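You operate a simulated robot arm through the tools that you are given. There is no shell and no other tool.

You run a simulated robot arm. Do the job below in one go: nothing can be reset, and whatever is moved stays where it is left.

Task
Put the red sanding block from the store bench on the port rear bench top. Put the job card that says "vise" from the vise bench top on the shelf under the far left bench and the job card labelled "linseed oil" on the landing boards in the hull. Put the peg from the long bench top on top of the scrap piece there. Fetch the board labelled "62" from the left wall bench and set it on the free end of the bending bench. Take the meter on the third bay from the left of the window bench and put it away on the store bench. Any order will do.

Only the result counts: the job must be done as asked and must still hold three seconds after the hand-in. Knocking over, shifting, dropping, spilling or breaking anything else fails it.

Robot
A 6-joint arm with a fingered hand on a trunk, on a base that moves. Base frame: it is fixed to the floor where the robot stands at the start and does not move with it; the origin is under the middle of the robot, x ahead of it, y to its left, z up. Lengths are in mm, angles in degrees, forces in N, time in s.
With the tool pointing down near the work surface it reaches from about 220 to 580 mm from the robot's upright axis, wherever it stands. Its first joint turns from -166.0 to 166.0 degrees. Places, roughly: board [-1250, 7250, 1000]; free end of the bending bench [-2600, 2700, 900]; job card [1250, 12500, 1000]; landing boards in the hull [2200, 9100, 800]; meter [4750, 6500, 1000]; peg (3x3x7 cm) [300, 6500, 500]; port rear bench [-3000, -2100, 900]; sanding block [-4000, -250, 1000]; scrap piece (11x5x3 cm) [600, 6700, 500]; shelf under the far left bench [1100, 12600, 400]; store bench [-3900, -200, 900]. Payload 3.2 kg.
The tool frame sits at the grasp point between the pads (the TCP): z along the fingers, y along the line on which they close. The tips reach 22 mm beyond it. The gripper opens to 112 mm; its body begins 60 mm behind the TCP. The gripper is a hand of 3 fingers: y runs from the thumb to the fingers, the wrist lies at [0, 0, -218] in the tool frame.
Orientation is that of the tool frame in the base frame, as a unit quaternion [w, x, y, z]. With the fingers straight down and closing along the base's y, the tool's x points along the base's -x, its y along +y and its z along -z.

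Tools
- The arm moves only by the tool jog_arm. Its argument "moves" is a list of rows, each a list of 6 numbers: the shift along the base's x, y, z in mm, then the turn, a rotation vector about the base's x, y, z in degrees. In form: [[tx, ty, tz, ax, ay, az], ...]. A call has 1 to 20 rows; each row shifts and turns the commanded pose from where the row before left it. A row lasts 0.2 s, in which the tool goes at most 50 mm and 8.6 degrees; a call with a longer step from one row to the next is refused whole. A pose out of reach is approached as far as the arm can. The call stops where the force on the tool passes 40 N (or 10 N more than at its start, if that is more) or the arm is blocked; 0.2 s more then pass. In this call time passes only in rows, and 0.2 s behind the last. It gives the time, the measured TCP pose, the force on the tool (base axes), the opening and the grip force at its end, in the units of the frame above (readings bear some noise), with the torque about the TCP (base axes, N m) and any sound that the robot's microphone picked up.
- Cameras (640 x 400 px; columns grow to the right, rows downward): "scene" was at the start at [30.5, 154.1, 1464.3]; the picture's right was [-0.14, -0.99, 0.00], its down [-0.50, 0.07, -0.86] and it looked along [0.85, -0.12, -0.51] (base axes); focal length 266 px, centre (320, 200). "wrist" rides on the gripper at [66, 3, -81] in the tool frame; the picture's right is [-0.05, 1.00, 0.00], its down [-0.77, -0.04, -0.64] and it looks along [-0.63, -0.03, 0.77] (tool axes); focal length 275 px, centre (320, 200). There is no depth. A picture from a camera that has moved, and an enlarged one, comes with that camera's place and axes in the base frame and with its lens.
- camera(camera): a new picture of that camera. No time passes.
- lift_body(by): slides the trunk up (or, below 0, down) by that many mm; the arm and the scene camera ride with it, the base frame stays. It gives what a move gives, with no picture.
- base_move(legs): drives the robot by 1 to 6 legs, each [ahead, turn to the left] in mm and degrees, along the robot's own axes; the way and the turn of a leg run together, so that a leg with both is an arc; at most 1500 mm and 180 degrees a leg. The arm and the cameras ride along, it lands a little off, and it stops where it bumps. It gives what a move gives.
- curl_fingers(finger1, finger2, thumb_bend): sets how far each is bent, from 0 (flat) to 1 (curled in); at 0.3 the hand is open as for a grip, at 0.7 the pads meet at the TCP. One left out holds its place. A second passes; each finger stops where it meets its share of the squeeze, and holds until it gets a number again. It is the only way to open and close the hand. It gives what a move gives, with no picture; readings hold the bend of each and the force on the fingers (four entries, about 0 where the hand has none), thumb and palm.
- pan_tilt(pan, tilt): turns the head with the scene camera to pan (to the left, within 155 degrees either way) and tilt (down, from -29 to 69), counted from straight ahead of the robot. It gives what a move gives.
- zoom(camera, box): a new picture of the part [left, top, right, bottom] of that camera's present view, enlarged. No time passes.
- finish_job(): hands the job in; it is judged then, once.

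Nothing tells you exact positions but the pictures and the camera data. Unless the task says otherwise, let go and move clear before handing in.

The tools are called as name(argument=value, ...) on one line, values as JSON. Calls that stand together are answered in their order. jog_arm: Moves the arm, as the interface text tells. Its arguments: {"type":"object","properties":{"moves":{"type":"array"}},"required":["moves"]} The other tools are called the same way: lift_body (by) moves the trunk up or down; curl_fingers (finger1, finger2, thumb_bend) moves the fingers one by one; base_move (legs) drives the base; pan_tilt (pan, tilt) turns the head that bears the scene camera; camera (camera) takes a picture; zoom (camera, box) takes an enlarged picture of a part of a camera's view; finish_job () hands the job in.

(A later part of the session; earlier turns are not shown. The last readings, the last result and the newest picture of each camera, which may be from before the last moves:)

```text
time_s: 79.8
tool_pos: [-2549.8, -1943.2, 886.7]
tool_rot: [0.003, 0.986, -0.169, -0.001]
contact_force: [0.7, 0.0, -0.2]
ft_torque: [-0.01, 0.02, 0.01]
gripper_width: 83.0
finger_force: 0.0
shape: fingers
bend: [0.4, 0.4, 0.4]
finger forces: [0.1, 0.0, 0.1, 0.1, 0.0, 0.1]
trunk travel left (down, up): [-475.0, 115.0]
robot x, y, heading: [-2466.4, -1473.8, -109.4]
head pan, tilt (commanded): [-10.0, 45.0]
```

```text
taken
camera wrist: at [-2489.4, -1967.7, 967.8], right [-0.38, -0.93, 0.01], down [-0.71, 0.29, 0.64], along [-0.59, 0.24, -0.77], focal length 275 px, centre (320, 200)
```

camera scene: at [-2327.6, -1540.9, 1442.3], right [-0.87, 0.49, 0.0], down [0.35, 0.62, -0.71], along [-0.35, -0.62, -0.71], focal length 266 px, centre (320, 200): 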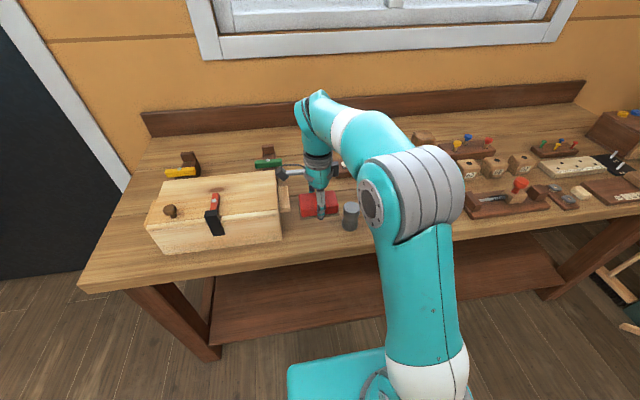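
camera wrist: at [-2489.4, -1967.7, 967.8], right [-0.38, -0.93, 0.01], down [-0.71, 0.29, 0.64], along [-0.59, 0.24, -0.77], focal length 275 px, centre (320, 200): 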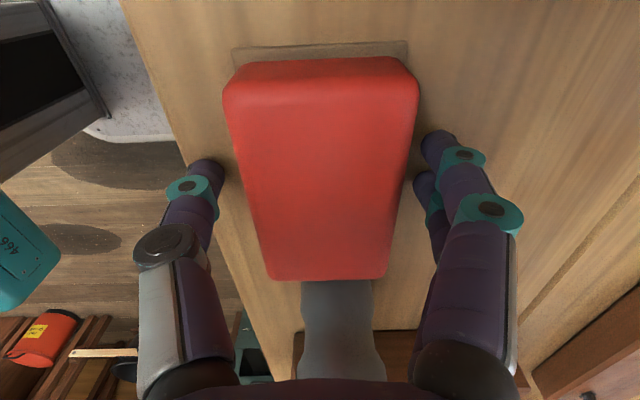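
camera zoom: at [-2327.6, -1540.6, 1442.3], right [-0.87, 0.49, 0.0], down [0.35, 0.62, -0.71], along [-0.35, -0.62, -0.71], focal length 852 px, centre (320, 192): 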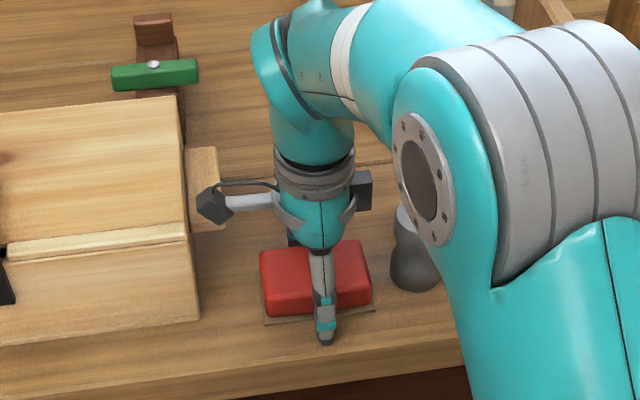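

The block is down and released. I'll lift straight up, then pull the arm in and check the bench.

jog_arm(moves=[[0, 0, 20, 0, 0, 0], [0, 0, 40, 0, 0, 0], [0, 0, 50, 0, 0, 0], [0, 0, 50, 0, 0, 0], [0, 0, 40, 0, 0, 0], [0, 0, 30, 0, 0, 0], [11, 38, 0, 0, 0, 0], [11, 38, 0, 0, 0, 0], [11, 38, 0, 0, 0, 0], [11, 38, 0, 0, 0, 0]])

camera(camera="scene")

zoom(camera="scene", box=[220, 140, 420, 265])

```text
time_s: 82.0
tool_pos: [-2508.0, -1789.4, 1113.7]
tool_rot: [0.002, 0.986, -0.169, -0.002]
contact_force: [0.8, 0.0, -0.2]
ft_torque: [-0.04, 0.02, 0.01]
gripper_width: 83.6
finger_force: 0.0
shape: fingers
bend: [0.4, 0.4, 0.4]
finger forces: [0.0, 0.0, 0.0, 0.1, 0.0, 0.0]
trunk travel left (down, up): [-475.0, 115.0]
robot x, y, heading: [-2468.0, -1470.6, -109.4]
head pan, tilt (commanded): [-10.0, 45.0]
```

```text
taken
camera scene: at [-2327.5, -1539.9, 1442.3], right [-0.87, 0.49, 0.0], down [0.35, 0.62, -0.71], along [-0.35, -0.62, -0.71], focal length 266 px, centre (320, 200)
```

scene: 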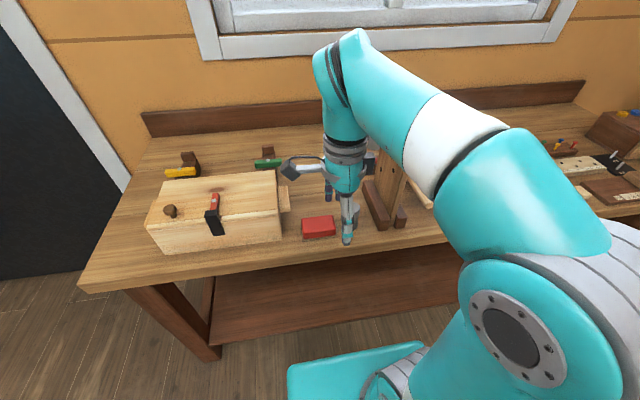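

```text
3.20 times, centred on (320, 202) of scene
camera zoom: at [-2327.5, -1539.9, 1442.3], right [-0.87, 0.49, 0.0], down [0.35, 0.62, -0.71], along [-0.35, -0.62, -0.71], focal length 852 px, centre (320, 192)
```

zoom: 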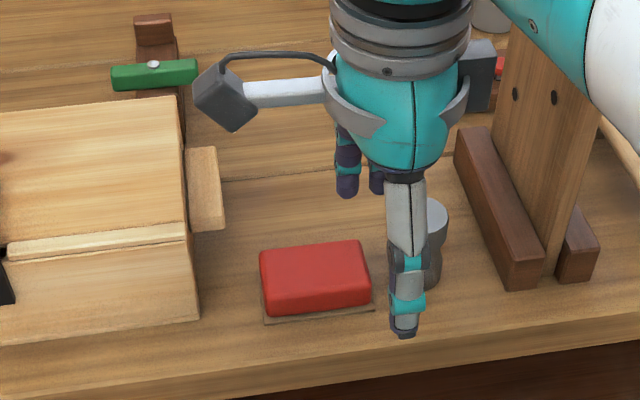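

The red block sits cleanly on the port rear bench. Next I'll back away and drive along the left aisle past the bending bench.

base_move(legs=[[-400, 0], [0, -123], [750, 0], [0, -57.5], [1480, 0]])

pan_tilt(pan=30, tilt=20)

camera(camera="scene")

pan_tilt(pan=-20, tilt=20)

camera(camera="scene")

```text
time_s: 102.9
tool_pos: [-2228.6, 1232.4, 1114.1]
tool_rot: [0.001, 0.175, 0.985, 0.002]
contact_force: [0.3, -0.5, -0.3]
ft_torque: [-0.03, 0.01, 0.05]
gripper_width: 83.6
finger_force: 0.0
shape: fingers
bend: [0.4, 0.4, 0.4]
finger forces: [0.0, 0.1, 0.0, 0.1, 0.1, 0.1]
trunk travel left (down, up): [-475.0, 115.0]
robot x, y, heading: [-2279.1, 917.5, 70.0]
head pan, tilt (commanded): [-10.0, 45.0]
```

```text
time_s: 103.9
tool_pos: [-2229.3, 1232.9, 1114.9]
tool_rot: [0.001, 0.176, 0.984, 0.003]
contact_force: [-0.2, 0.2, 0.1]
ft_torque: [0.02, 0.04, 0.0]
gripper_width: 83.4
finger_force: 0.1
shape: fingers
bend: [0.4, 0.4, 0.4]
finger forces: [0.0, 0.0, 0.0, 0.1, 0.0, 0.0]
trunk travel left (down, up): [-475.0, 115.0]
robot x, y, heading: [-2273.6, 915.2, 70.0]
head pan, tilt (commanded): [30.0, 20.0]
```

```text
taken
camera scene: at [-2467.4, 1007.1, 1480.9], right [0.99, 0.17, 0.0], down [0.06, -0.34, -0.94], along [-0.16, 0.93, -0.34], focal length 266 px, centre (320, 200)
```

scene: 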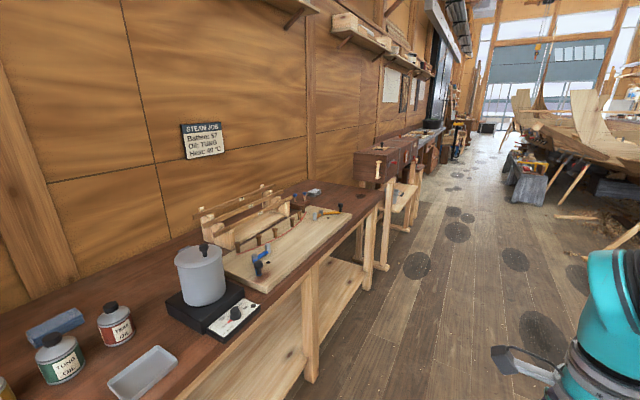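

```text
time_s: 105.1
tool_pos: [-2229.6, 1233.0, 1113.6]
tool_rot: [0.002, 0.175, 0.985, 0.002]
contact_force: [0.3, 0.2, -0.5]
ft_torque: [0.02, 0.01, 0.0]
gripper_width: 83.5
finger_force: 0.0
shape: fingers
bend: [0.4, 0.4, 0.4]
finger forces: [0.1, 0.0, 0.0, 0.0, 0.0, 0.0]
trunk travel left (down, up): [-475.0, 115.0]
robot x, y, heading: [-2277.7, 911.5, 69.6]
head pan, tilt (commanded): [-20.0, 20.0]
```

```text
taken
camera scene: at [-2391.5, 986.7, 1481.0], right [0.77, -0.64, 0.0], down [-0.22, -0.26, -0.94], along [0.6, 0.72, -0.34], focal length 266 px, centre (320, 200)
```

scene: 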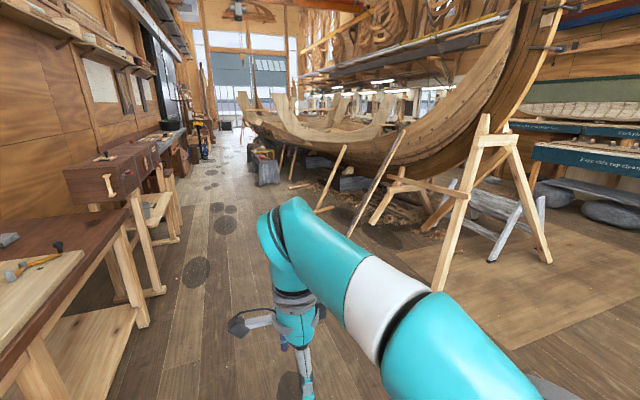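

The aisle ahead is clear, so I'll drive up it towards the left wall bench and look again.

base_move(legs=[[1500, 0], [1500, 0]])

pan_tilt(pan=10, tilt=15)

camera(camera="scene")

pan_tilt(pan=60, tilt=20)

camera(camera="scene")

pan_tilt(pan=130, tilt=25)

camera(camera="scene")

```text
time_s: 119.6
tool_pos: [-1232.5, 4072.8, 1114.4]
tool_rot: [0.001, 0.175, 0.985, 0.003]
contact_force: [-0.6, 0.3, 0.4]
ft_torque: [0.0, 0.0, -0.02]
gripper_width: 83.5
finger_force: 0.0
shape: fingers
bend: [0.4, 0.4, 0.4]
finger forces: [0.0, 0.0, 0.0, 0.0, 0.0, 0.0]
trunk travel left (down, up): [-475.0, 115.0]
robot x, y, heading: [-1276.9, 3752.9, 70.1]
head pan, tilt (commanded): [-20.0, 20.0]
```

```text
time_s: 120.6
tool_pos: [-1231.1, 4074.3, 1114.3]
tool_rot: [0.001, 0.175, 0.985, 0.003]
contact_force: [0.4, 0.6, 0.4]
ft_torque: [-0.02, 0.03, 0.02]
gripper_width: 83.3
finger_force: 0.0
shape: fingers
bend: [0.4, 0.4, 0.4]
finger forces: [0.0, 0.0, 0.0, 0.1, 0.0, 0.0]
trunk travel left (down, up): [-475.0, 115.0]
robot x, y, heading: [-1276.9, 3754.1, 69.9]
head pan, tilt (commanded): [10.0, 15.0]
```

```text
taken
camera scene: at [-1437.0, 3847.9, 1489.1], right [0.98, -0.18, 0.0], down [-0.05, -0.25, -0.97], along [0.17, 0.95, -0.26], focal length 266 px, centre (320, 200)
```

scene: 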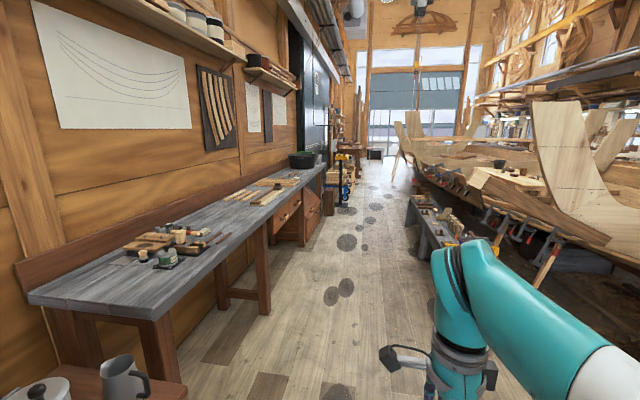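

```text
time_s: 121.8
tool_pos: [-1231.6, 4073.2, 1113.6]
tool_rot: [0.001, 0.175, 0.985, 0.002]
contact_force: [0.5, -0.4, -0.4]
ft_torque: [-0.02, -0.02, -0.01]
gripper_width: 83.5
finger_force: 0.0
shape: fingers
bend: [0.4, 0.4, 0.4]
finger forces: [0.1, 0.1, 0.1, 0.0, 0.1, 0.0]
trunk travel left (down, up): [-475.0, 115.0]
robot x, y, heading: [-1277.4, 3755.2, 70.0]
head pan, tilt (commanded): [60.0, 20.0]
```

```text
taken
camera scene: at [-1513.1, 3827.5, 1481.0], right [0.77, 0.64, 0.0], down [0.22, -0.26, -0.94], along [-0.6, 0.72, -0.34], focal length 266 px, centre (320, 200)
```

scene: 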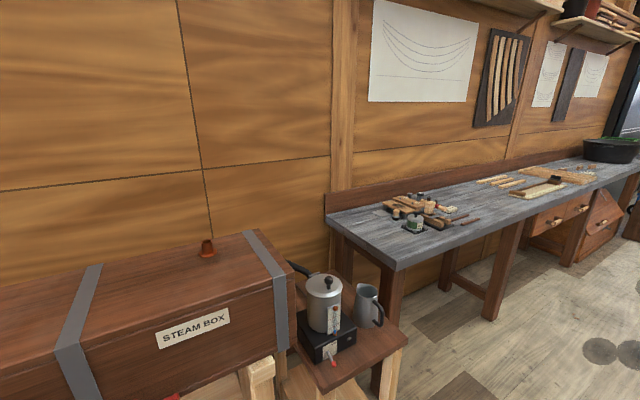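

```text
time_s: 123.2
tool_pos: [-1230.9, 4073.0, 1115.0]
tool_rot: [0.002, 0.175, 0.985, 0.003]
contact_force: [-0.2, 0.8, -0.1]
ft_torque: [-0.01, 0.01, -0.03]
gripper_width: 83.5
finger_force: 0.1
shape: fingers
bend: [0.4, 0.4, 0.4]
finger forces: [0.0, 0.0, 0.1, 0.1, 0.0, 0.0]
trunk travel left (down, up): [-475.0, 115.0]
robot x, y, heading: [-1279.4, 3752.3, 70.1]
head pan, tilt (commanded): [130.0, 25.0]
```

```text
taken
camera scene: at [-1540.2, 3724.7, 1472.9], right [-0.34, 0.94, 0.0], down [0.4, 0.14, -0.91], along [-0.85, -0.31, -0.42], focal length 266 px, centre (320, 200)
```

scene: 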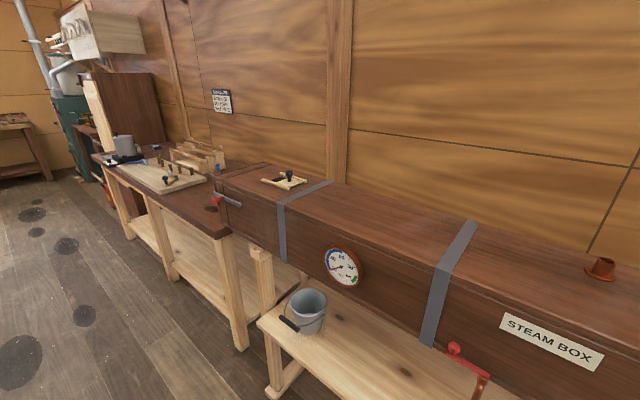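

The grey bench ahead on the left is the left wall bench, with boards near its far end. I'll drive closer along the aisle and look again.

base_move(legs=[[0, 7.3], [1500, 0], [1100, 0]])

pan_tilt(pan=45, tilt=30)

camera(camera="scene")

pan_tilt(pan=-45, tilt=30)

camera(camera="scene")

```text
time_s: 136.4
tool_pos: [-679.3, 6595.2, 1114.3]
tool_rot: [0.001, 0.119, 0.993, 0.003]
contact_force: [-0.1, -0.5, 0.0]
ft_torque: [-0.03, 0.06, 0.05]
gripper_width: 83.5
finger_force: 0.1
shape: fingers
bend: [0.4, 0.4, 0.4]
finger forces: [0.0, 0.1, 0.0, 0.0, 0.0, 0.1]
trunk travel left (down, up): [-475.0, 115.0]
robot x, y, heading: [-690.8, 6273.7, 76.4]
head pan, tilt (commanded): [130.0, 25.0]
```

```text
time_s: 137.9
tool_pos: [-680.9, 6596.9, 1113.8]
tool_rot: [0.001, 0.119, 0.993, 0.002]
contact_force: [-0.5, 0.8, 0.5]
ft_torque: [-0.01, 0.04, -0.01]
gripper_width: 83.2
finger_force: 0.1
shape: fingers
bend: [0.4, 0.4, 0.4]
finger forces: [0.0, 0.1, 0.1, 0.0, 0.1, 0.1]
trunk travel left (down, up): [-475.0, 115.0]
robot x, y, heading: [-688.0, 6272.9, 76.4]
head pan, tilt (commanded): [45.0, 30.0]
```

```text
taken
camera scene: at [-912.7, 6332.3, 1464.9], right [0.85, 0.52, 0.0], down [0.26, -0.43, -0.87], along [-0.45, 0.74, -0.5], focal length 266 px, centre (320, 200)
```

scene: 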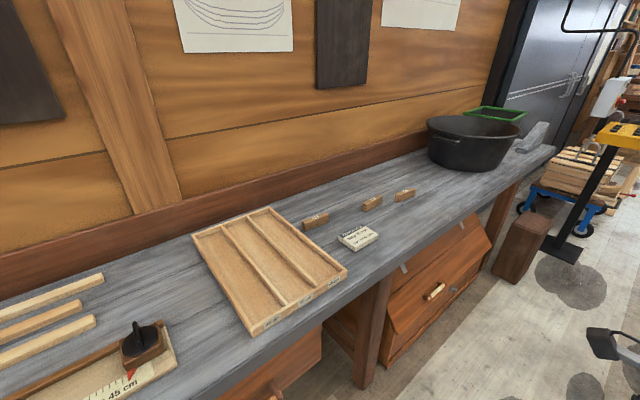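

```text
time_s: 139.6
tool_pos: [-680.9, 6596.0, 1113.8]
tool_rot: [0.001, 0.119, 0.993, 0.003]
contact_force: [-0.2, 0.1, 0.3]
ft_torque: [-0.01, -0.02, 0.0]
gripper_width: 83.3
finger_force: 0.1
shape: fingers
bend: [0.4, 0.4, 0.4]
finger forces: [0.0, 0.0, 0.1, 0.1, 0.1, 0.0]
trunk travel left (down, up): [-475.0, 115.0]
robot x, y, heading: [-690.8, 6273.6, 76.3]
head pan, tilt (commanded): [-45.0, 30.0]
```

```text
taken
camera scene: at [-788.4, 6302.2, 1464.9], right [0.52, -0.85, 0.0], down [-0.43, -0.26, -0.87], along [0.74, 0.45, -0.5], focal length 266 px, centre (320, 200)
```

scene: 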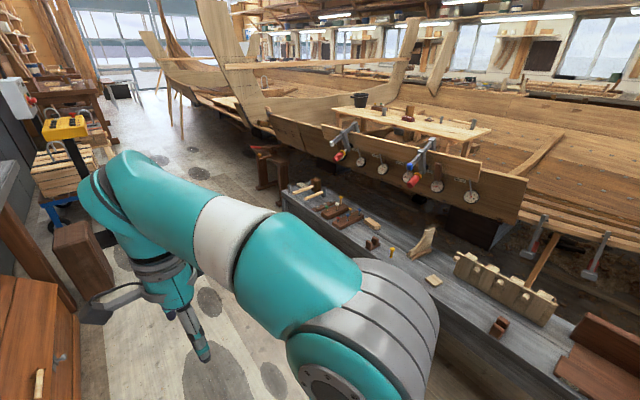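

I can see three small labelled boards and a note on the left wall bench, and the long low bench on my right. I'll zoom in to read the labels.

zoom(camera="scene", box=[280, 170, 480, 300])

zoom(camera="scene", box=[440, 220, 640, 345])

pan_tilt(pan=45, tilt=30)

zoom(camera="scene", box=[290, 170, 430, 258])

zoom(camera="scene", box=[180, 190, 380, 340])

```text
3.08 times, centred on (380, 235) of scene
camera zoom: at [-788.4, 6302.2, 1464.9], right [0.52, -0.85, 0.0], down [-0.43, -0.26, -0.87], along [0.74, 0.45, -0.5], focal length 819 px, centre (135, 92)
```

zoom: 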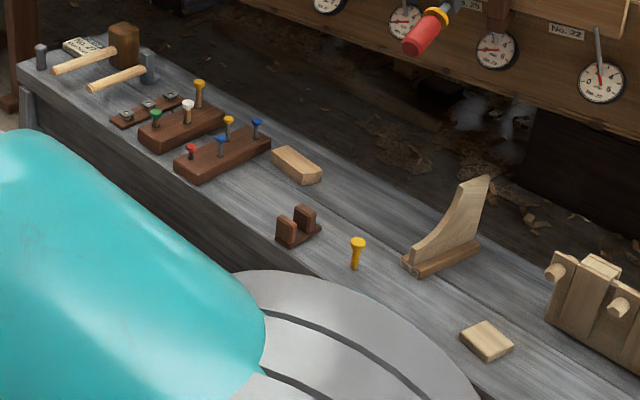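

```text
3.20 times, centred on (540, 282) of scene
camera zoom: at [-788.4, 6302.2, 1464.9], right [0.52, -0.85, 0.0], down [-0.43, -0.26, -0.87], along [0.74, 0.45, -0.5], focal length 852 px, centre (-384, -64)
```

zoom: 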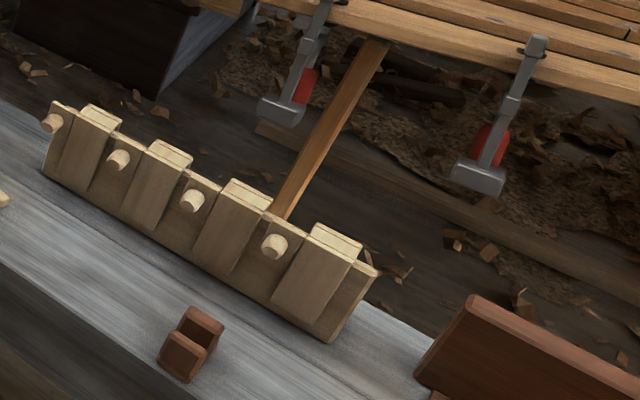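

```text
time_s: 141.2
tool_pos: [-681.1, 6594.9, 1113.6]
tool_rot: [0.001, 0.119, 0.993, 0.002]
contact_force: [-0.4, 0.2, 0.1]
ft_torque: [0.01, -0.01, 0.03]
gripper_width: 83.4
finger_force: 0.0
shape: fingers
bend: [0.4, 0.4, 0.4]
finger forces: [0.1, 0.0, 0.0, 0.0, 0.1, 0.0]
trunk travel left (down, up): [-475.0, 115.0]
robot x, y, heading: [-692.0, 6274.4, 76.6]
head pan, tilt (commanded): [45.0, 30.0]
```

```text
4.55 times, centred on (360, 214) of scene
camera zoom: at [-912.6, 6332.3, 1464.9], right [0.85, 0.52, 0.0], down [0.26, -0.43, -0.87], along [-0.45, 0.74, -0.5], focal length 1210 px, centre (138, 136)
```

zoom: 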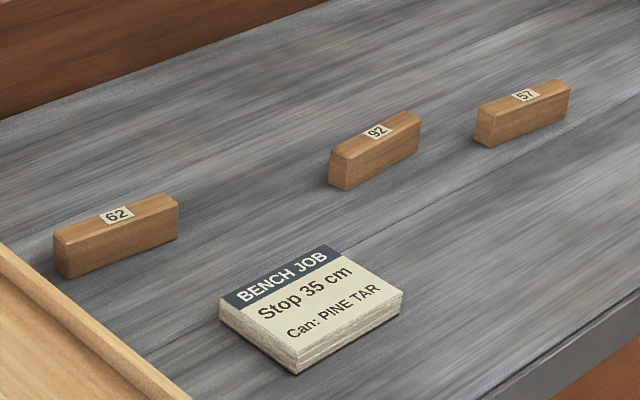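

```text
2.67 times, centred on (280, 265) of scene
camera zoom: at [-912.6, 6332.3, 1464.9], right [0.85, 0.52, 0.0], down [0.26, -0.43, -0.87], along [-0.45, 0.74, -0.5], focal length 710 px, centre (427, 27)
```

zoom: 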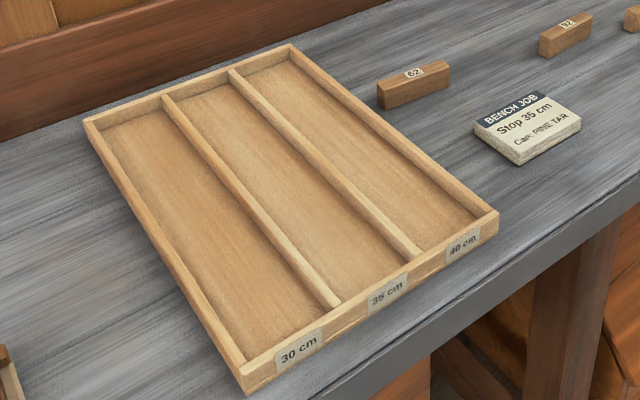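

The "62" board is the nearest of the three, just right of the tray, at about (-1347, 7014). I'll move to face the bench there.

base_move(legs=[[0, 2], [476, 0], [0, 82]])

pan_tilt(pan=0, tilt=45)

camera(camera="scene")

zoom(camera="scene", box=[220, 110, 460, 260])

```text
time_s: 147.9
tool_pos: [-912.6, 6799.5, 1114.5]
tool_rot: [-0.001, -0.564, 0.826, 0.002]
contact_force: [0.3, 0.2, 1.0]
ft_torque: [0.0, 0.02, -0.01]
gripper_width: 83.2
finger_force: 0.0
shape: fingers
bend: [0.4, 0.4, 0.4]
finger forces: [0.0, 0.0, 0.1, 0.1, 0.0, 0.0]
trunk travel left (down, up): [-475.0, 115.0]
robot x, y, heading: [-592.5, 6748.7, 158.9]
head pan, tilt (commanded): [45.0, 30.0]
```

```text
time_s: 149.1
tool_pos: [-912.7, 6799.0, 1114.4]
tool_rot: [-0.001, -0.564, 0.825, 0.003]
contact_force: [0.2, 0.5, -0.4]
ft_torque: [0.01, -0.01, 0.01]
gripper_width: 83.5
finger_force: 0.0
shape: fingers
bend: [0.4, 0.4, 0.4]
finger forces: [0.0, 0.0, 0.0, 0.1, 0.0, 0.1]
trunk travel left (down, up): [-475.0, 115.0]
robot x, y, heading: [-596.7, 6745.7, 158.9]
head pan, tilt (commanded): [0.0, 45.0]
```

```text
taken
camera scene: at [-673.0, 6599.9, 1442.3], right [0.36, 0.93, 0.0], down [0.66, -0.26, -0.71], along [-0.66, 0.26, -0.71], focal length 266 px, centre (320, 200)
```

scene: 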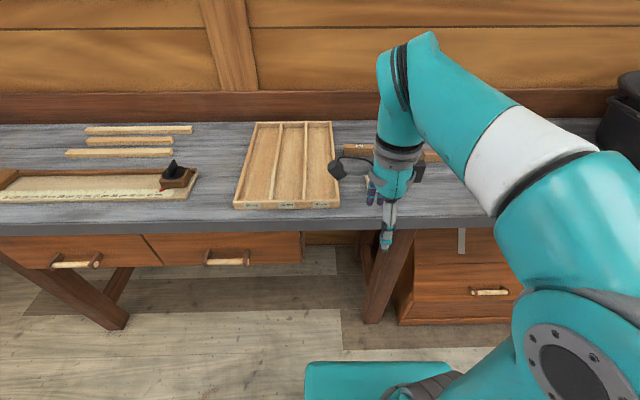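

```text
2.67 times, centred on (340, 185) of scene
camera zoom: at [-673.0, 6599.9, 1442.3], right [0.36, 0.93, 0.0], down [0.66, -0.26, -0.71], along [-0.66, 0.26, -0.71], focal length 710 px, centre (267, 240)
```

zoom: 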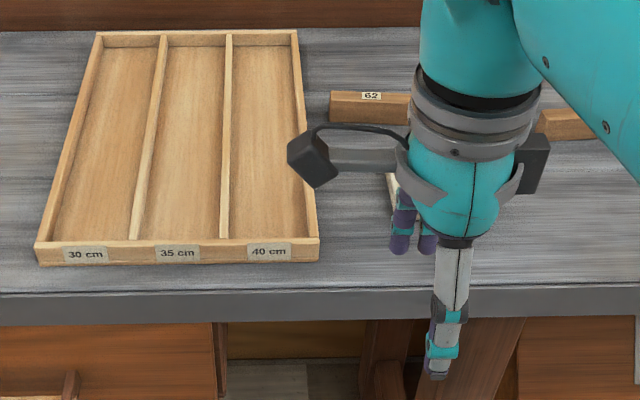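

I'm square to the bench, whose edge is about 500 mm ahead with the board about 315 mm behind it. I'll creep forward and look down to check the clearance.

base_move(legs=[[215, 0]])

pan_tilt(pan=-15, tilt=65)

camera(camera="scene")

camera(camera="wrist")

```text
time_s: 150.7
tool_pos: [-1111.3, 6877.8, 1114.0]
tool_rot: [0.0, -0.564, 0.826, 0.002]
contact_force: [-0.4, -0.4, -0.5]
ft_torque: [-0.01, -0.01, -0.01]
gripper_width: 83.4
finger_force: 0.0
shape: fingers
bend: [0.4, 0.4, 0.4]
finger forces: [0.0, 0.0, 0.0, 0.0, 0.0, 0.1]
trunk travel left (down, up): [-475.0, 115.0]
robot x, y, heading: [-793.7, 6828.0, 158.3]
head pan, tilt (commanded): [0.0, 45.0]
```

```text
time_s: 151.6
tool_pos: [-1111.8, 6878.3, 1114.3]
tool_rot: [-0.001, -0.564, 0.826, 0.003]
contact_force: [0.7, 1.3, 0.4]
ft_torque: [-0.03, -0.01, 0.0]
gripper_width: 83.1
finger_force: 0.1
shape: fingers
bend: [0.4, 0.4, 0.4]
finger forces: [0.1, 0.1, 0.0, 0.1, 0.1, 0.0]
trunk travel left (down, up): [-475.0, 115.0]
robot x, y, heading: [-790.9, 6822.8, 158.6]
head pan, tilt (commanded): [-15.0, 65.0]
```

```text
taken
camera scene: at [-846.4, 6684.4, 1417.3], right [0.59, 0.81, 0.0], down [0.73, -0.54, -0.42], along [-0.34, 0.25, -0.91], focal length 266 px, centre (320, 200)
```

scene: 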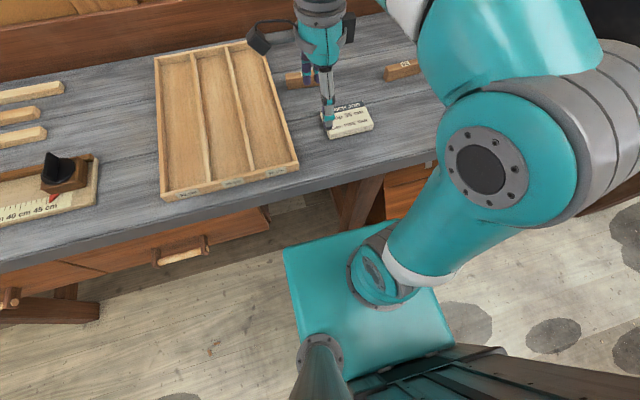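

```text
taken
camera wrist: at [-1139.3, 6817.4, 1195.4], right [-0.91, 0.41, 0.01], down [0.32, 0.7, 0.64], along [0.26, 0.58, -0.77], focal length 275 px, centre (320, 200)
```

wrist: 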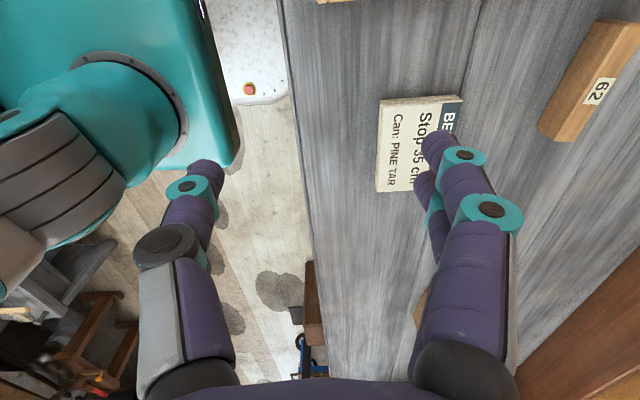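

The base front reaches about 210 mm ahead of its axis and the bench edge is at 285 mm, with the board at about 595 mm. I'll move forward 45 mm more so it's in reach.

base_move(legs=[[45, 0]])

jog_arm(moves=[[-40, 14, 0, 0, 0, 0], [-40, 20, 0, 0, 0, 0], [-40, 20, 0, 0, 0, 0]])

camera(camera="wrist")

camera(camera="scene")

```text
time_s: 152.4
tool_pos: [-1153.4, 6894.0, 1113.4]
tool_rot: [-0.001, -0.564, 0.825, 0.003]
contact_force: [-0.5, -0.7, 1.0]
ft_torque: [0.02, -0.03, -0.01]
gripper_width: 83.5
finger_force: 0.0
shape: fingers
bend: [0.4, 0.4, 0.4]
finger forces: [0.0, 0.0, 0.0, 0.0, 0.0, 0.0]
trunk travel left (down, up): [-475.0, 115.0]
robot x, y, heading: [-836.0, 6838.4, 158.8]
head pan, tilt (commanded): [-15.0, 65.0]
```

```text
time_s: 153.2
tool_pos: [-1272.7, 6950.0, 1113.3]
tool_rot: [-0.002, -0.562, 0.827, 0.002]
contact_force: [0.0, 0.1, 0.9]
ft_torque: [-0.01, 0.03, 0.01]
gripper_width: 83.3
finger_force: 0.1
shape: fingers
bend: [0.4, 0.4, 0.4]
finger forces: [0.1, 0.0, 0.0, 0.0, 0.0, 0.0]
trunk travel left (down, up): [-475.0, 115.0]
robot x, y, heading: [-836.5, 6840.5, 158.7]
head pan, tilt (commanded): [-15.0, 65.0]
```

```text
taken
camera wrist: at [-1299.9, 6888.8, 1194.9], right [-0.91, 0.41, 0.0], down [0.32, 0.7, 0.64], along [0.26, 0.58, -0.77], focal length 275 px, centre (320, 200)
```

wrist: 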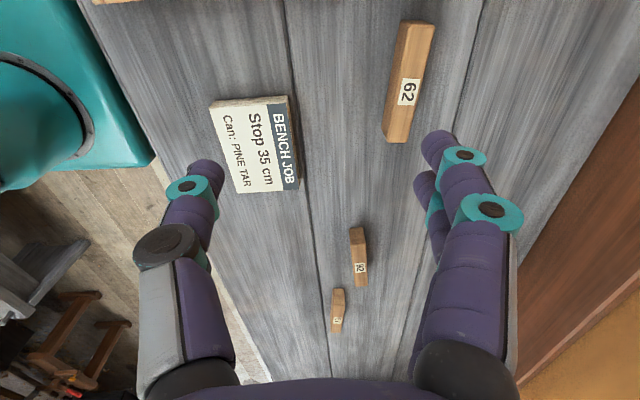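

```text
taken
camera scene: at [-888.5, 6700.9, 1417.3], right [0.59, 0.81, 0.0], down [0.73, -0.54, -0.42], along [-0.34, 0.25, -0.91], focal length 266 px, centre (320, 200)
```

scene: 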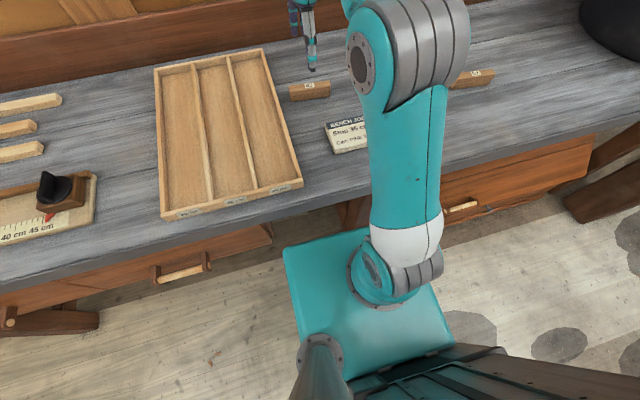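

The "62" board is in clear view of both cameras. I'll zoom in for an accurate fix on it.

zoom(camera="wrist", box=[340, 0, 500, 160])

zoom(camera="scene", box=[240, 50, 380, 170])

```text
2.50 times, centred on (420, 80) of wrist
camera zoom: at [-1299.9, 6888.8, 1194.9], right [-0.91, 0.41, 0.0], down [0.32, 0.7, 0.64], along [0.26, 0.58, -0.77], focal length 688 px, centre (70, 500)
```

zoom: 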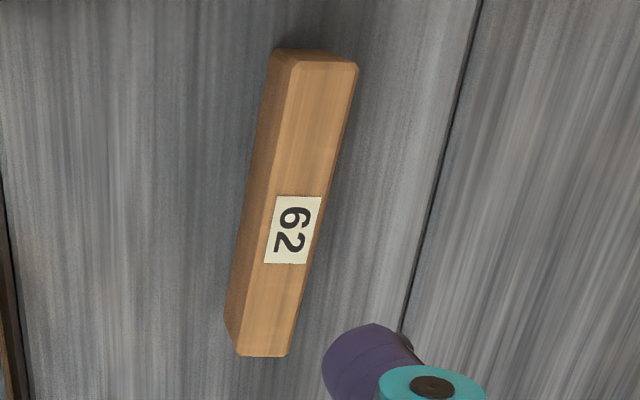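

```text
3.33 times, centred on (310, 110) of scene
camera zoom: at [-888.5, 6700.9, 1417.3], right [0.59, 0.81, 0.0], down [0.73, -0.54, -0.42], along [-0.34, 0.25, -0.91], focal length 887 px, centre (353, 500)
```

zoom: 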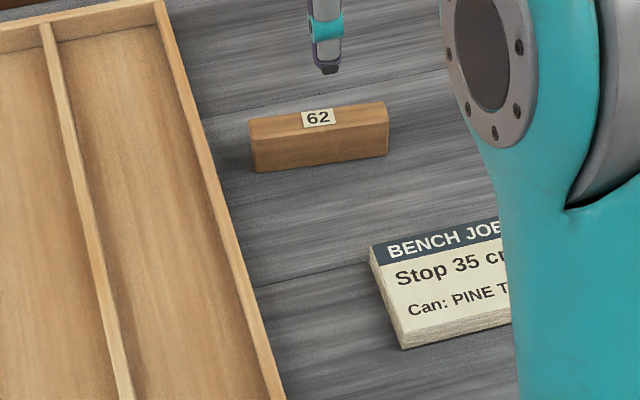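

The "62" board is centred near (-1341, 7001), with its top at about z=930, about 110×22×30 mm and 64° in plan. I'll align the hand and lower to just above it.

jog_arm(moves=[[-34, 25.5, 0, 0, 0, -2], [-34, 25.5, 0, 0, 0, -2], [0, 0, -50, 0, 0, 0], [0, 0, -50, 0, 0, 0], [0, 0, -40, 0, 0, 0]])

camera(camera="wrist")

zoom(camera="scene", box=[240, 20, 400, 140])

```text
time_s: 154.4
tool_pos: [-1323.8, 6991.4, 968.8]
tool_rot: [-0.002, -0.534, 0.846, 0.002]
contact_force: [0.0, -0.3, -0.2]
ft_torque: [-0.03, 0.01, 0.03]
gripper_width: 83.7
finger_force: 0.0
shape: fingers
bend: [0.4, 0.4, 0.4]
finger forces: [0.1, 0.0, 0.1, 0.1, 0.0, 0.0]
out of reach, approached as far as the arm can: row 2
trunk travel left (down, up): [-475.0, 115.0]
robot x, y, heading: [-835.1, 6843.0, 158.4]
head pan, tilt (commanded): [-15.0, 65.0]
```

```text
taken
camera wrist: at [-1356.2, 6932.5, 1049.7], right [-0.88, 0.47, 0.0], down [0.37, 0.68, 0.64], along [0.3, 0.56, -0.77], focal length 275 px, centre (320, 200)
```

wrist: 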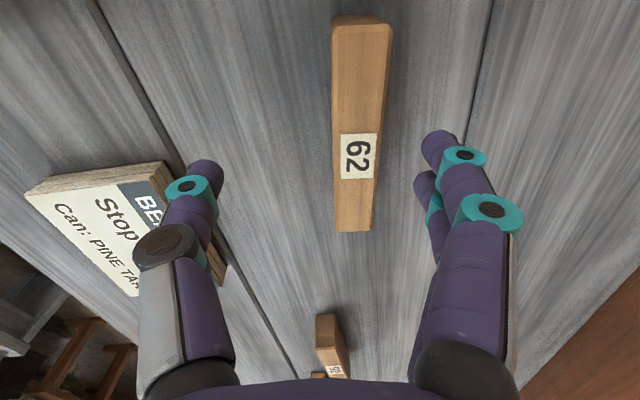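

```text
3.33 times, centred on (320, 80) of scene
camera zoom: at [-888.3, 6700.8, 1417.3], right [0.59, 0.81, 0.0], down [0.73, -0.54, -0.42], along [-0.34, 0.25, -0.91], focal length 887 px, centre (320, 600)
```

zoom: 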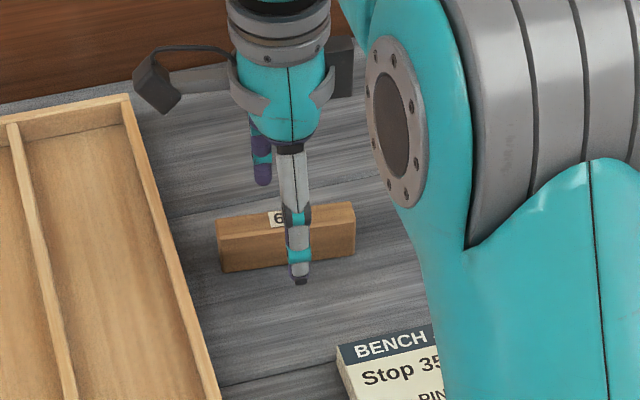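

The hand stopped 20 mm short because of reach at height, and the board is confirmed at (-1340, 7002). I'll go down first, then shift over it.

jog_arm(moves=[[-5, 3, -3, 0, 0, 0], [-6, 4, -6, 0, 0, 0], [-5.5, 3.5, -10, 0, 0, 0]])

camera(camera="wrist")

```text
time_s: 155.2
tool_pos: [-1341.5, 7000.9, 949.3]
tool_rot: [-0.001, -0.534, 0.845, 0.003]
contact_force: [-0.3, 0.8, -0.1]
ft_torque: [0.01, 0.02, 0.02]
gripper_width: 83.4
finger_force: 0.1
shape: fingers
bend: [0.4, 0.4, 0.4]
finger forces: [0.0, 0.1, 0.1, 0.0, 0.0, 0.1]
trunk travel left (down, up): [-475.0, 115.0]
robot x, y, heading: [-833.4, 6843.2, 158.6]
head pan, tilt (commanded): [-15.0, 65.0]
```

```text
taken
camera wrist: at [-1373.6, 6943.0, 1030.4], right [-0.88, 0.47, 0.01], down [0.37, 0.68, 0.64], along [0.3, 0.56, -0.77], focal length 275 px, centre (320, 200)
```

wrist: 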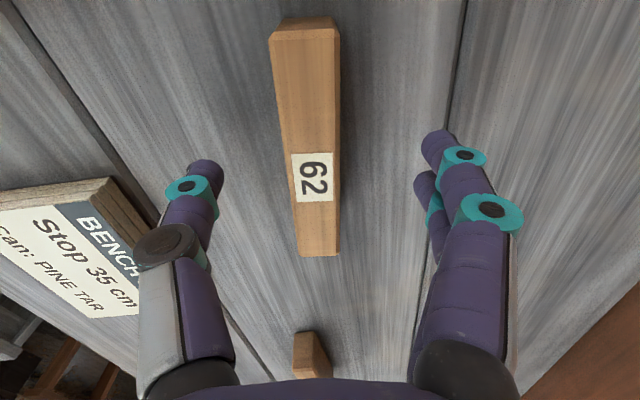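

The board is centred between thumb and fingers. I'll lower to TCP 932 and close.

jog_arm(moves=[[0, 0, -10, 0, 0, 0], [0, 0, -7, 0, 0, 0]])

curl_fingers(finger1=0.55, finger2=0.55, thumb_bend=0.55)

camera(camera="wrist")

zoom(camera="scene", box=[240, 20, 400, 140])

```text
time_s: 155.8
tool_pos: [-1341.6, 6999.9, 933.3]
tool_rot: [-0.001, -0.534, 0.845, 0.003]
contact_force: [-0.5, 0.4, -0.4]
ft_torque: [0.03, 0.0, -0.03]
gripper_width: 83.8
finger_force: 0.0
shape: fingers
bend: [0.4, 0.4, 0.4]
finger forces: [0.1, 0.1, 0.0, 0.1, 0.1, 0.0]
trunk travel left (down, up): [-475.0, 115.0]
robot x, y, heading: [-836.2, 6838.8, 158.5]
head pan, tilt (commanded): [-15.0, 65.0]
```

```text
time_s: 156.8
tool_pos: [-1342.5, 7002.3, 933.7]
tool_rot: [-0.001, -0.534, 0.845, 0.002]
contact_force: [-0.4, 0.0, 0.1]
ft_torque: [0.01, 0.02, 0.01]
gripper_width: 41.5
finger_force: 0.0
shape: fingers
bend: [0.55, 0.55, 0.55]
finger forces: [0.0, 0.0, 0.0, 0.0, 0.0, 0.1]
trunk travel left (down, up): [-475.0, 115.0]
robot x, y, heading: [-833.1, 6843.3, 158.8]
head pan, tilt (commanded): [-15.0, 65.0]
```

```text
taken
camera wrist: at [-1373.4, 6942.9, 1014.2], right [-0.88, 0.47, 0.01], down [0.37, 0.68, 0.64], along [0.3, 0.56, -0.77], focal length 275 px, centre (320, 200)
```

wrist: 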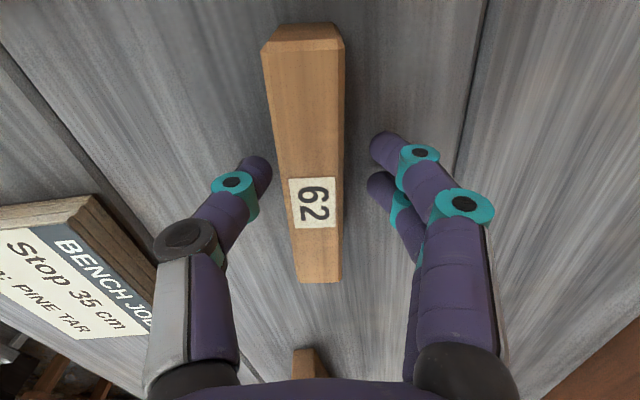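

```text
3.33 times, centred on (320, 80) of scene
camera zoom: at [-887.9, 6700.7, 1417.3], right [0.59, 0.81, 0.0], down [0.73, -0.54, -0.42], along [-0.34, 0.25, -0.91], focal length 887 px, centre (320, 600)
```

zoom: 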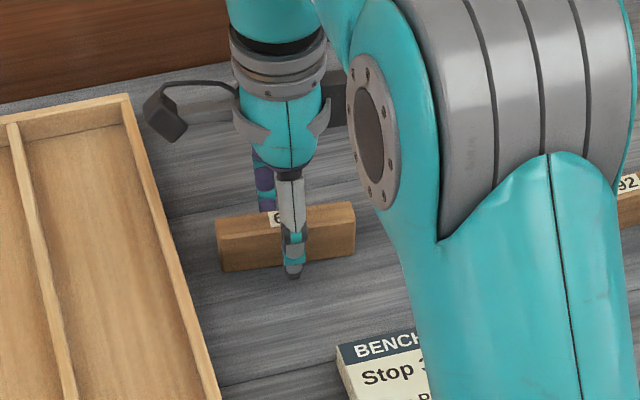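

No bench contact so far. I'll lower another 5 mm and close onto the board.

jog_arm(moves=[[0, 0, -3, 0, 0, 0], [0, 0, -3, 0, 0, 0]])

curl_fingers(finger1=0.72, finger2=0.72, thumb_bend=0.72)

camera(camera="wrist")

```text
time_s: 157.4
tool_pos: [-1341.6, 7001.3, 928.1]
tool_rot: [-0.002, -0.534, 0.846, 0.002]
contact_force: [-0.2, 0.4, 6.2]
ft_torque: [-0.07, -0.19, 0.01]
gripper_width: 41.3
finger_force: 4.0
shape: fingers
bend: [0.55, 0.55, 0.55]
finger forces: [0.1, 0.0, 0.0, 0.0, 6.6, 0.0]
trunk travel left (down, up): [-475.0, 115.0]
robot x, y, heading: [-832.4, 6839.8, 158.8]
head pan, tilt (commanded): [-15.0, 65.0]
```

```text
time_s: 158.4
tool_pos: [-1342.3, 7001.1, 927.2]
tool_rot: [-0.001, -0.534, 0.845, 0.003]
contact_force: [0.3, -0.1, 0.0]
ft_torque: [0.03, -0.02, -0.03]
gripper_width: 17.7
finger_force: 10.4
shape: fingers
bend: [0.67, 0.67, 0.66]
finger forces: [5.4, 5.2, 0.0, 0.1, 10.5, 0.0]
trunk travel left (down, up): [-475.0, 115.0]
robot x, y, heading: [-832.5, 6839.3, 158.5]
head pan, tilt (commanded): [-15.0, 65.0]
```

```text
taken
camera wrist: at [-1373.4, 6942.6, 1008.0], right [-0.88, 0.47, 0.01], down [0.37, 0.68, 0.64], along [0.3, 0.56, -0.77], focal length 275 px, centre (320, 200)
```

wrist: 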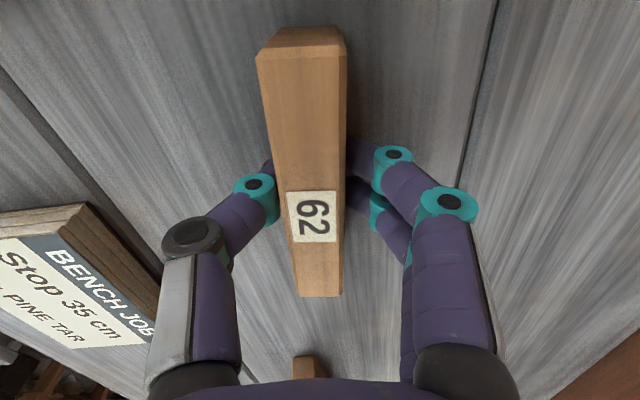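

The board is gripped at 17.7 mm. I'll lift a little, check the hold, then raise it fully.

jog_arm(moves=[[0, 0, 10, 0, 0, 0], [0, 0, 10, 0, 0, 0]])

camera(camera="wrist")

```text
time_s: 159.1
tool_pos: [-1341.6, 7001.1, 945.6]
tool_rot: [0.0, -0.534, 0.845, 0.003]
contact_force: [0.5, 0.7, -1.0]
ft_torque: [-0.02, 0.01, -0.01]
gripper_width: 18.2
finger_force: 10.9
shape: fingers
bend: [0.67, 0.67, 0.66]
finger forces: [5.2, 5.4, 0.0, 0.0, 10.4, 0.0]
trunk travel left (down, up): [-475.0, 115.0]
robot x, y, heading: [-833.2, 6841.3, 158.6]
head pan, tilt (commanded): [-15.0, 65.0]
```

```text
taken
camera wrist: at [-1373.0, 6941.8, 1027.4], right [-0.88, 0.47, 0.0], down [0.37, 0.68, 0.64], along [0.3, 0.56, -0.77], focal length 275 px, centre (320, 200)
```

wrist: 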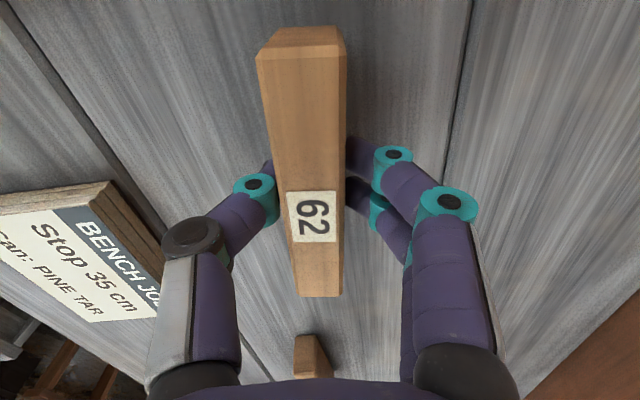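

The board is held firmly. I'll raise it, pull the arm in, back out and head to the bending bench.

jog_arm(moves=[[0, 0, 25, 0, 0, 0], [5, -1.5, 30, 0, 0, 0], [36, -11.4, 20, 0, 0, 0], [36, -11.4, 20, 0, 0, 0], [36, -11.4, 20, 0, 0, 0], [36, -11.4, 20, 0, 0, 0], [36, -11.4, 20, 0, 0, 0]])

base_move(legs=[[-290, 0], [0, 97.7], [1500, 0], [1500, 0]])

camera(camera="wrist")

pan_tilt(pan=0, tilt=20)

camera(camera="scene")

```text
time_s: 160.7
tool_pos: [-1156.2, 6939.9, 1102.4]
tool_rot: [-0.001, -0.534, 0.846, 0.003]
contact_force: [0.8, 0.2, -0.8]
ft_torque: [0.0, -0.01, 0.02]
gripper_width: 17.5
finger_force: 10.5
shape: fingers
bend: [0.68, 0.68, 0.66]
finger forces: [5.2, 5.2, 0.0, 0.1, 10.5, 0.1]
trunk travel left (down, up): [-475.0, 115.0]
robot x, y, heading: [-836.6, 6841.7, 158.9]
head pan, tilt (commanded): [-15.0, 65.0]
```

```text
time_s: 181.1
tool_pos: [-1414.1, 3447.4, 1100.4]
tool_rot: [0.003, 0.986, -0.167, -0.001]
contact_force: [-0.6, 0.2, -1.0]
ft_torque: [0.04, 0.01, 0.0]
gripper_width: 17.6
finger_force: 10.3
shape: fingers
bend: [0.68, 0.68, 0.66]
finger forces: [5.1, 5.0, 0.1, 0.1, 10.0, 0.0]
trunk travel left (down, up): [-475.0, 115.0]
robot x, y, heading: [-1348.7, 3777.9, -105.0]
head pan, tilt (commanded): [-15.0, 65.0]
```

```text
taken
camera wrist: at [-1353.3, 3423.5, 1182.8], right [-0.37, -0.93, 0.01], down [-0.71, 0.29, 0.64], along [-0.59, 0.23, -0.77], focal length 275 px, centre (320, 200)
```

wrist: 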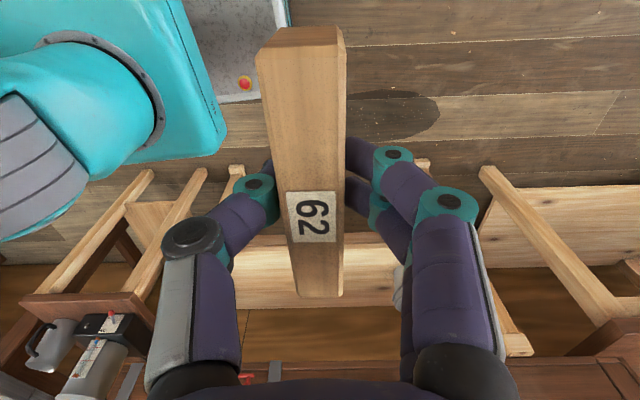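

```text
time_s: 182.2
tool_pos: [-1413.7, 3447.4, 1102.2]
tool_rot: [0.003, 0.986, -0.167, -0.001]
contact_force: [0.7, 0.6, -0.4]
ft_torque: [0.02, -0.01, -0.04]
gripper_width: 17.5
finger_force: 10.0
shape: fingers
bend: [0.68, 0.68, 0.66]
finger forces: [5.1, 5.0, 0.0, 0.1, 9.8, 0.0]
trunk travel left (down, up): [-475.0, 115.0]
robot x, y, heading: [-1351.9, 3776.3, -105.0]
head pan, tilt (commanded): [0.0, 20.0]
```

```text
taken
camera scene: at [-1196.7, 3703.2, 1480.9], right [-0.97, 0.26, 0.0], down [0.09, 0.33, -0.94], along [-0.25, -0.91, -0.34], focal length 266 px, centre (320, 200)
```

scene: 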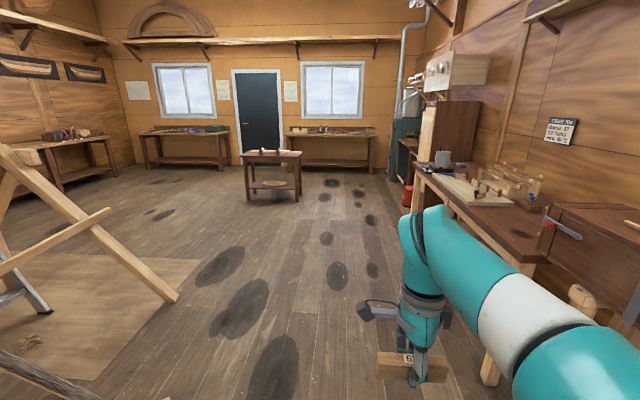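

The bending bench's near end looks clear between its edge and the jig. I'll zoom in on it.

zoom(camera="scene", box=[400, 140, 600, 280])

```text
2.86 times, centred on (500, 210) of scene
camera zoom: at [-1196.7, 3703.2, 1480.9], right [-0.97, 0.26, 0.0], down [0.09, 0.33, -0.94], along [-0.25, -0.91, -0.34], focal length 760 px, centre (-194, 171)
```

zoom: 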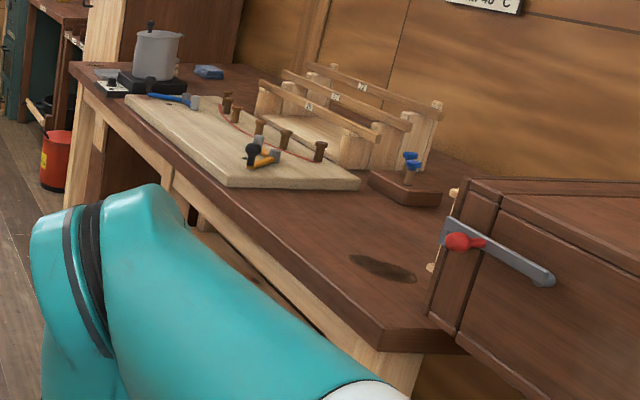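

The free end is about 600 mm long beyond the jig, with only a stain on it. I'll drive alongside and turn to face it.

base_move(legs=[[0, -5], [1396, 0], [0, -90]])

pan_tilt(pan=-5, tilt=40)

camera(camera="scene")

```text
time_s: 193.6
tool_pos: [-2157.7, 2552.3, 1101.9]
tool_rot: [0.0, -0.544, 0.839, 0.002]
contact_force: [-0.1, -0.1, -0.7]
ft_torque: [0.0, 0.02, 0.04]
gripper_width: 17.3
finger_force: 9.4
shape: fingers
bend: [0.68, 0.68, 0.66]
finger forces: [4.7, 4.8, 0.1, 0.1, 9.7, 0.1]
trunk travel left (down, up): [-475.0, 115.0]
robot x, y, heading: [-1835.4, 2458.7, 160.0]
head pan, tilt (commanded): [0.0, 20.0]
```

```text
time_s: 194.4
tool_pos: [-2157.3, 2552.3, 1102.5]
tool_rot: [-0.001, -0.544, 0.839, 0.003]
contact_force: [0.7, -0.3, -0.9]
ft_torque: [-0.02, 0.01, 0.05]
gripper_width: 17.5
finger_force: 10.0
shape: fingers
bend: [0.68, 0.68, 0.66]
finger forces: [4.8, 4.8, 0.1, 0.0, 9.6, 0.0]
trunk travel left (down, up): [-475.0, 115.0]
robot x, y, heading: [-1834.1, 2461.2, 159.9]
head pan, tilt (commanded): [-5.0, 40.0]
```

```text
taken
camera scene: at [-1910.1, 2318.4, 1449.6], right [0.42, 0.91, 0.0], down [0.58, -0.27, -0.77], along [-0.69, 0.32, -0.64], focal length 266 px, centre (320, 200)
```

scene: 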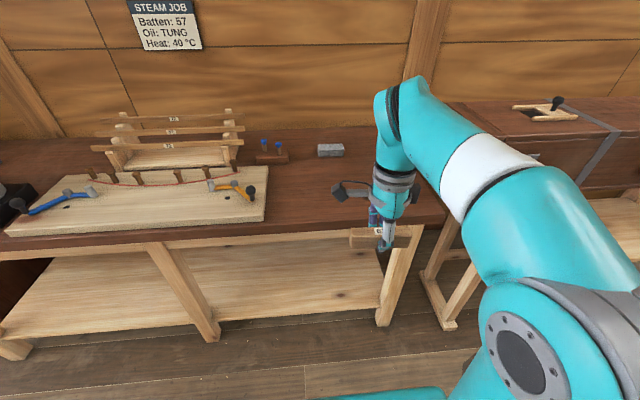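

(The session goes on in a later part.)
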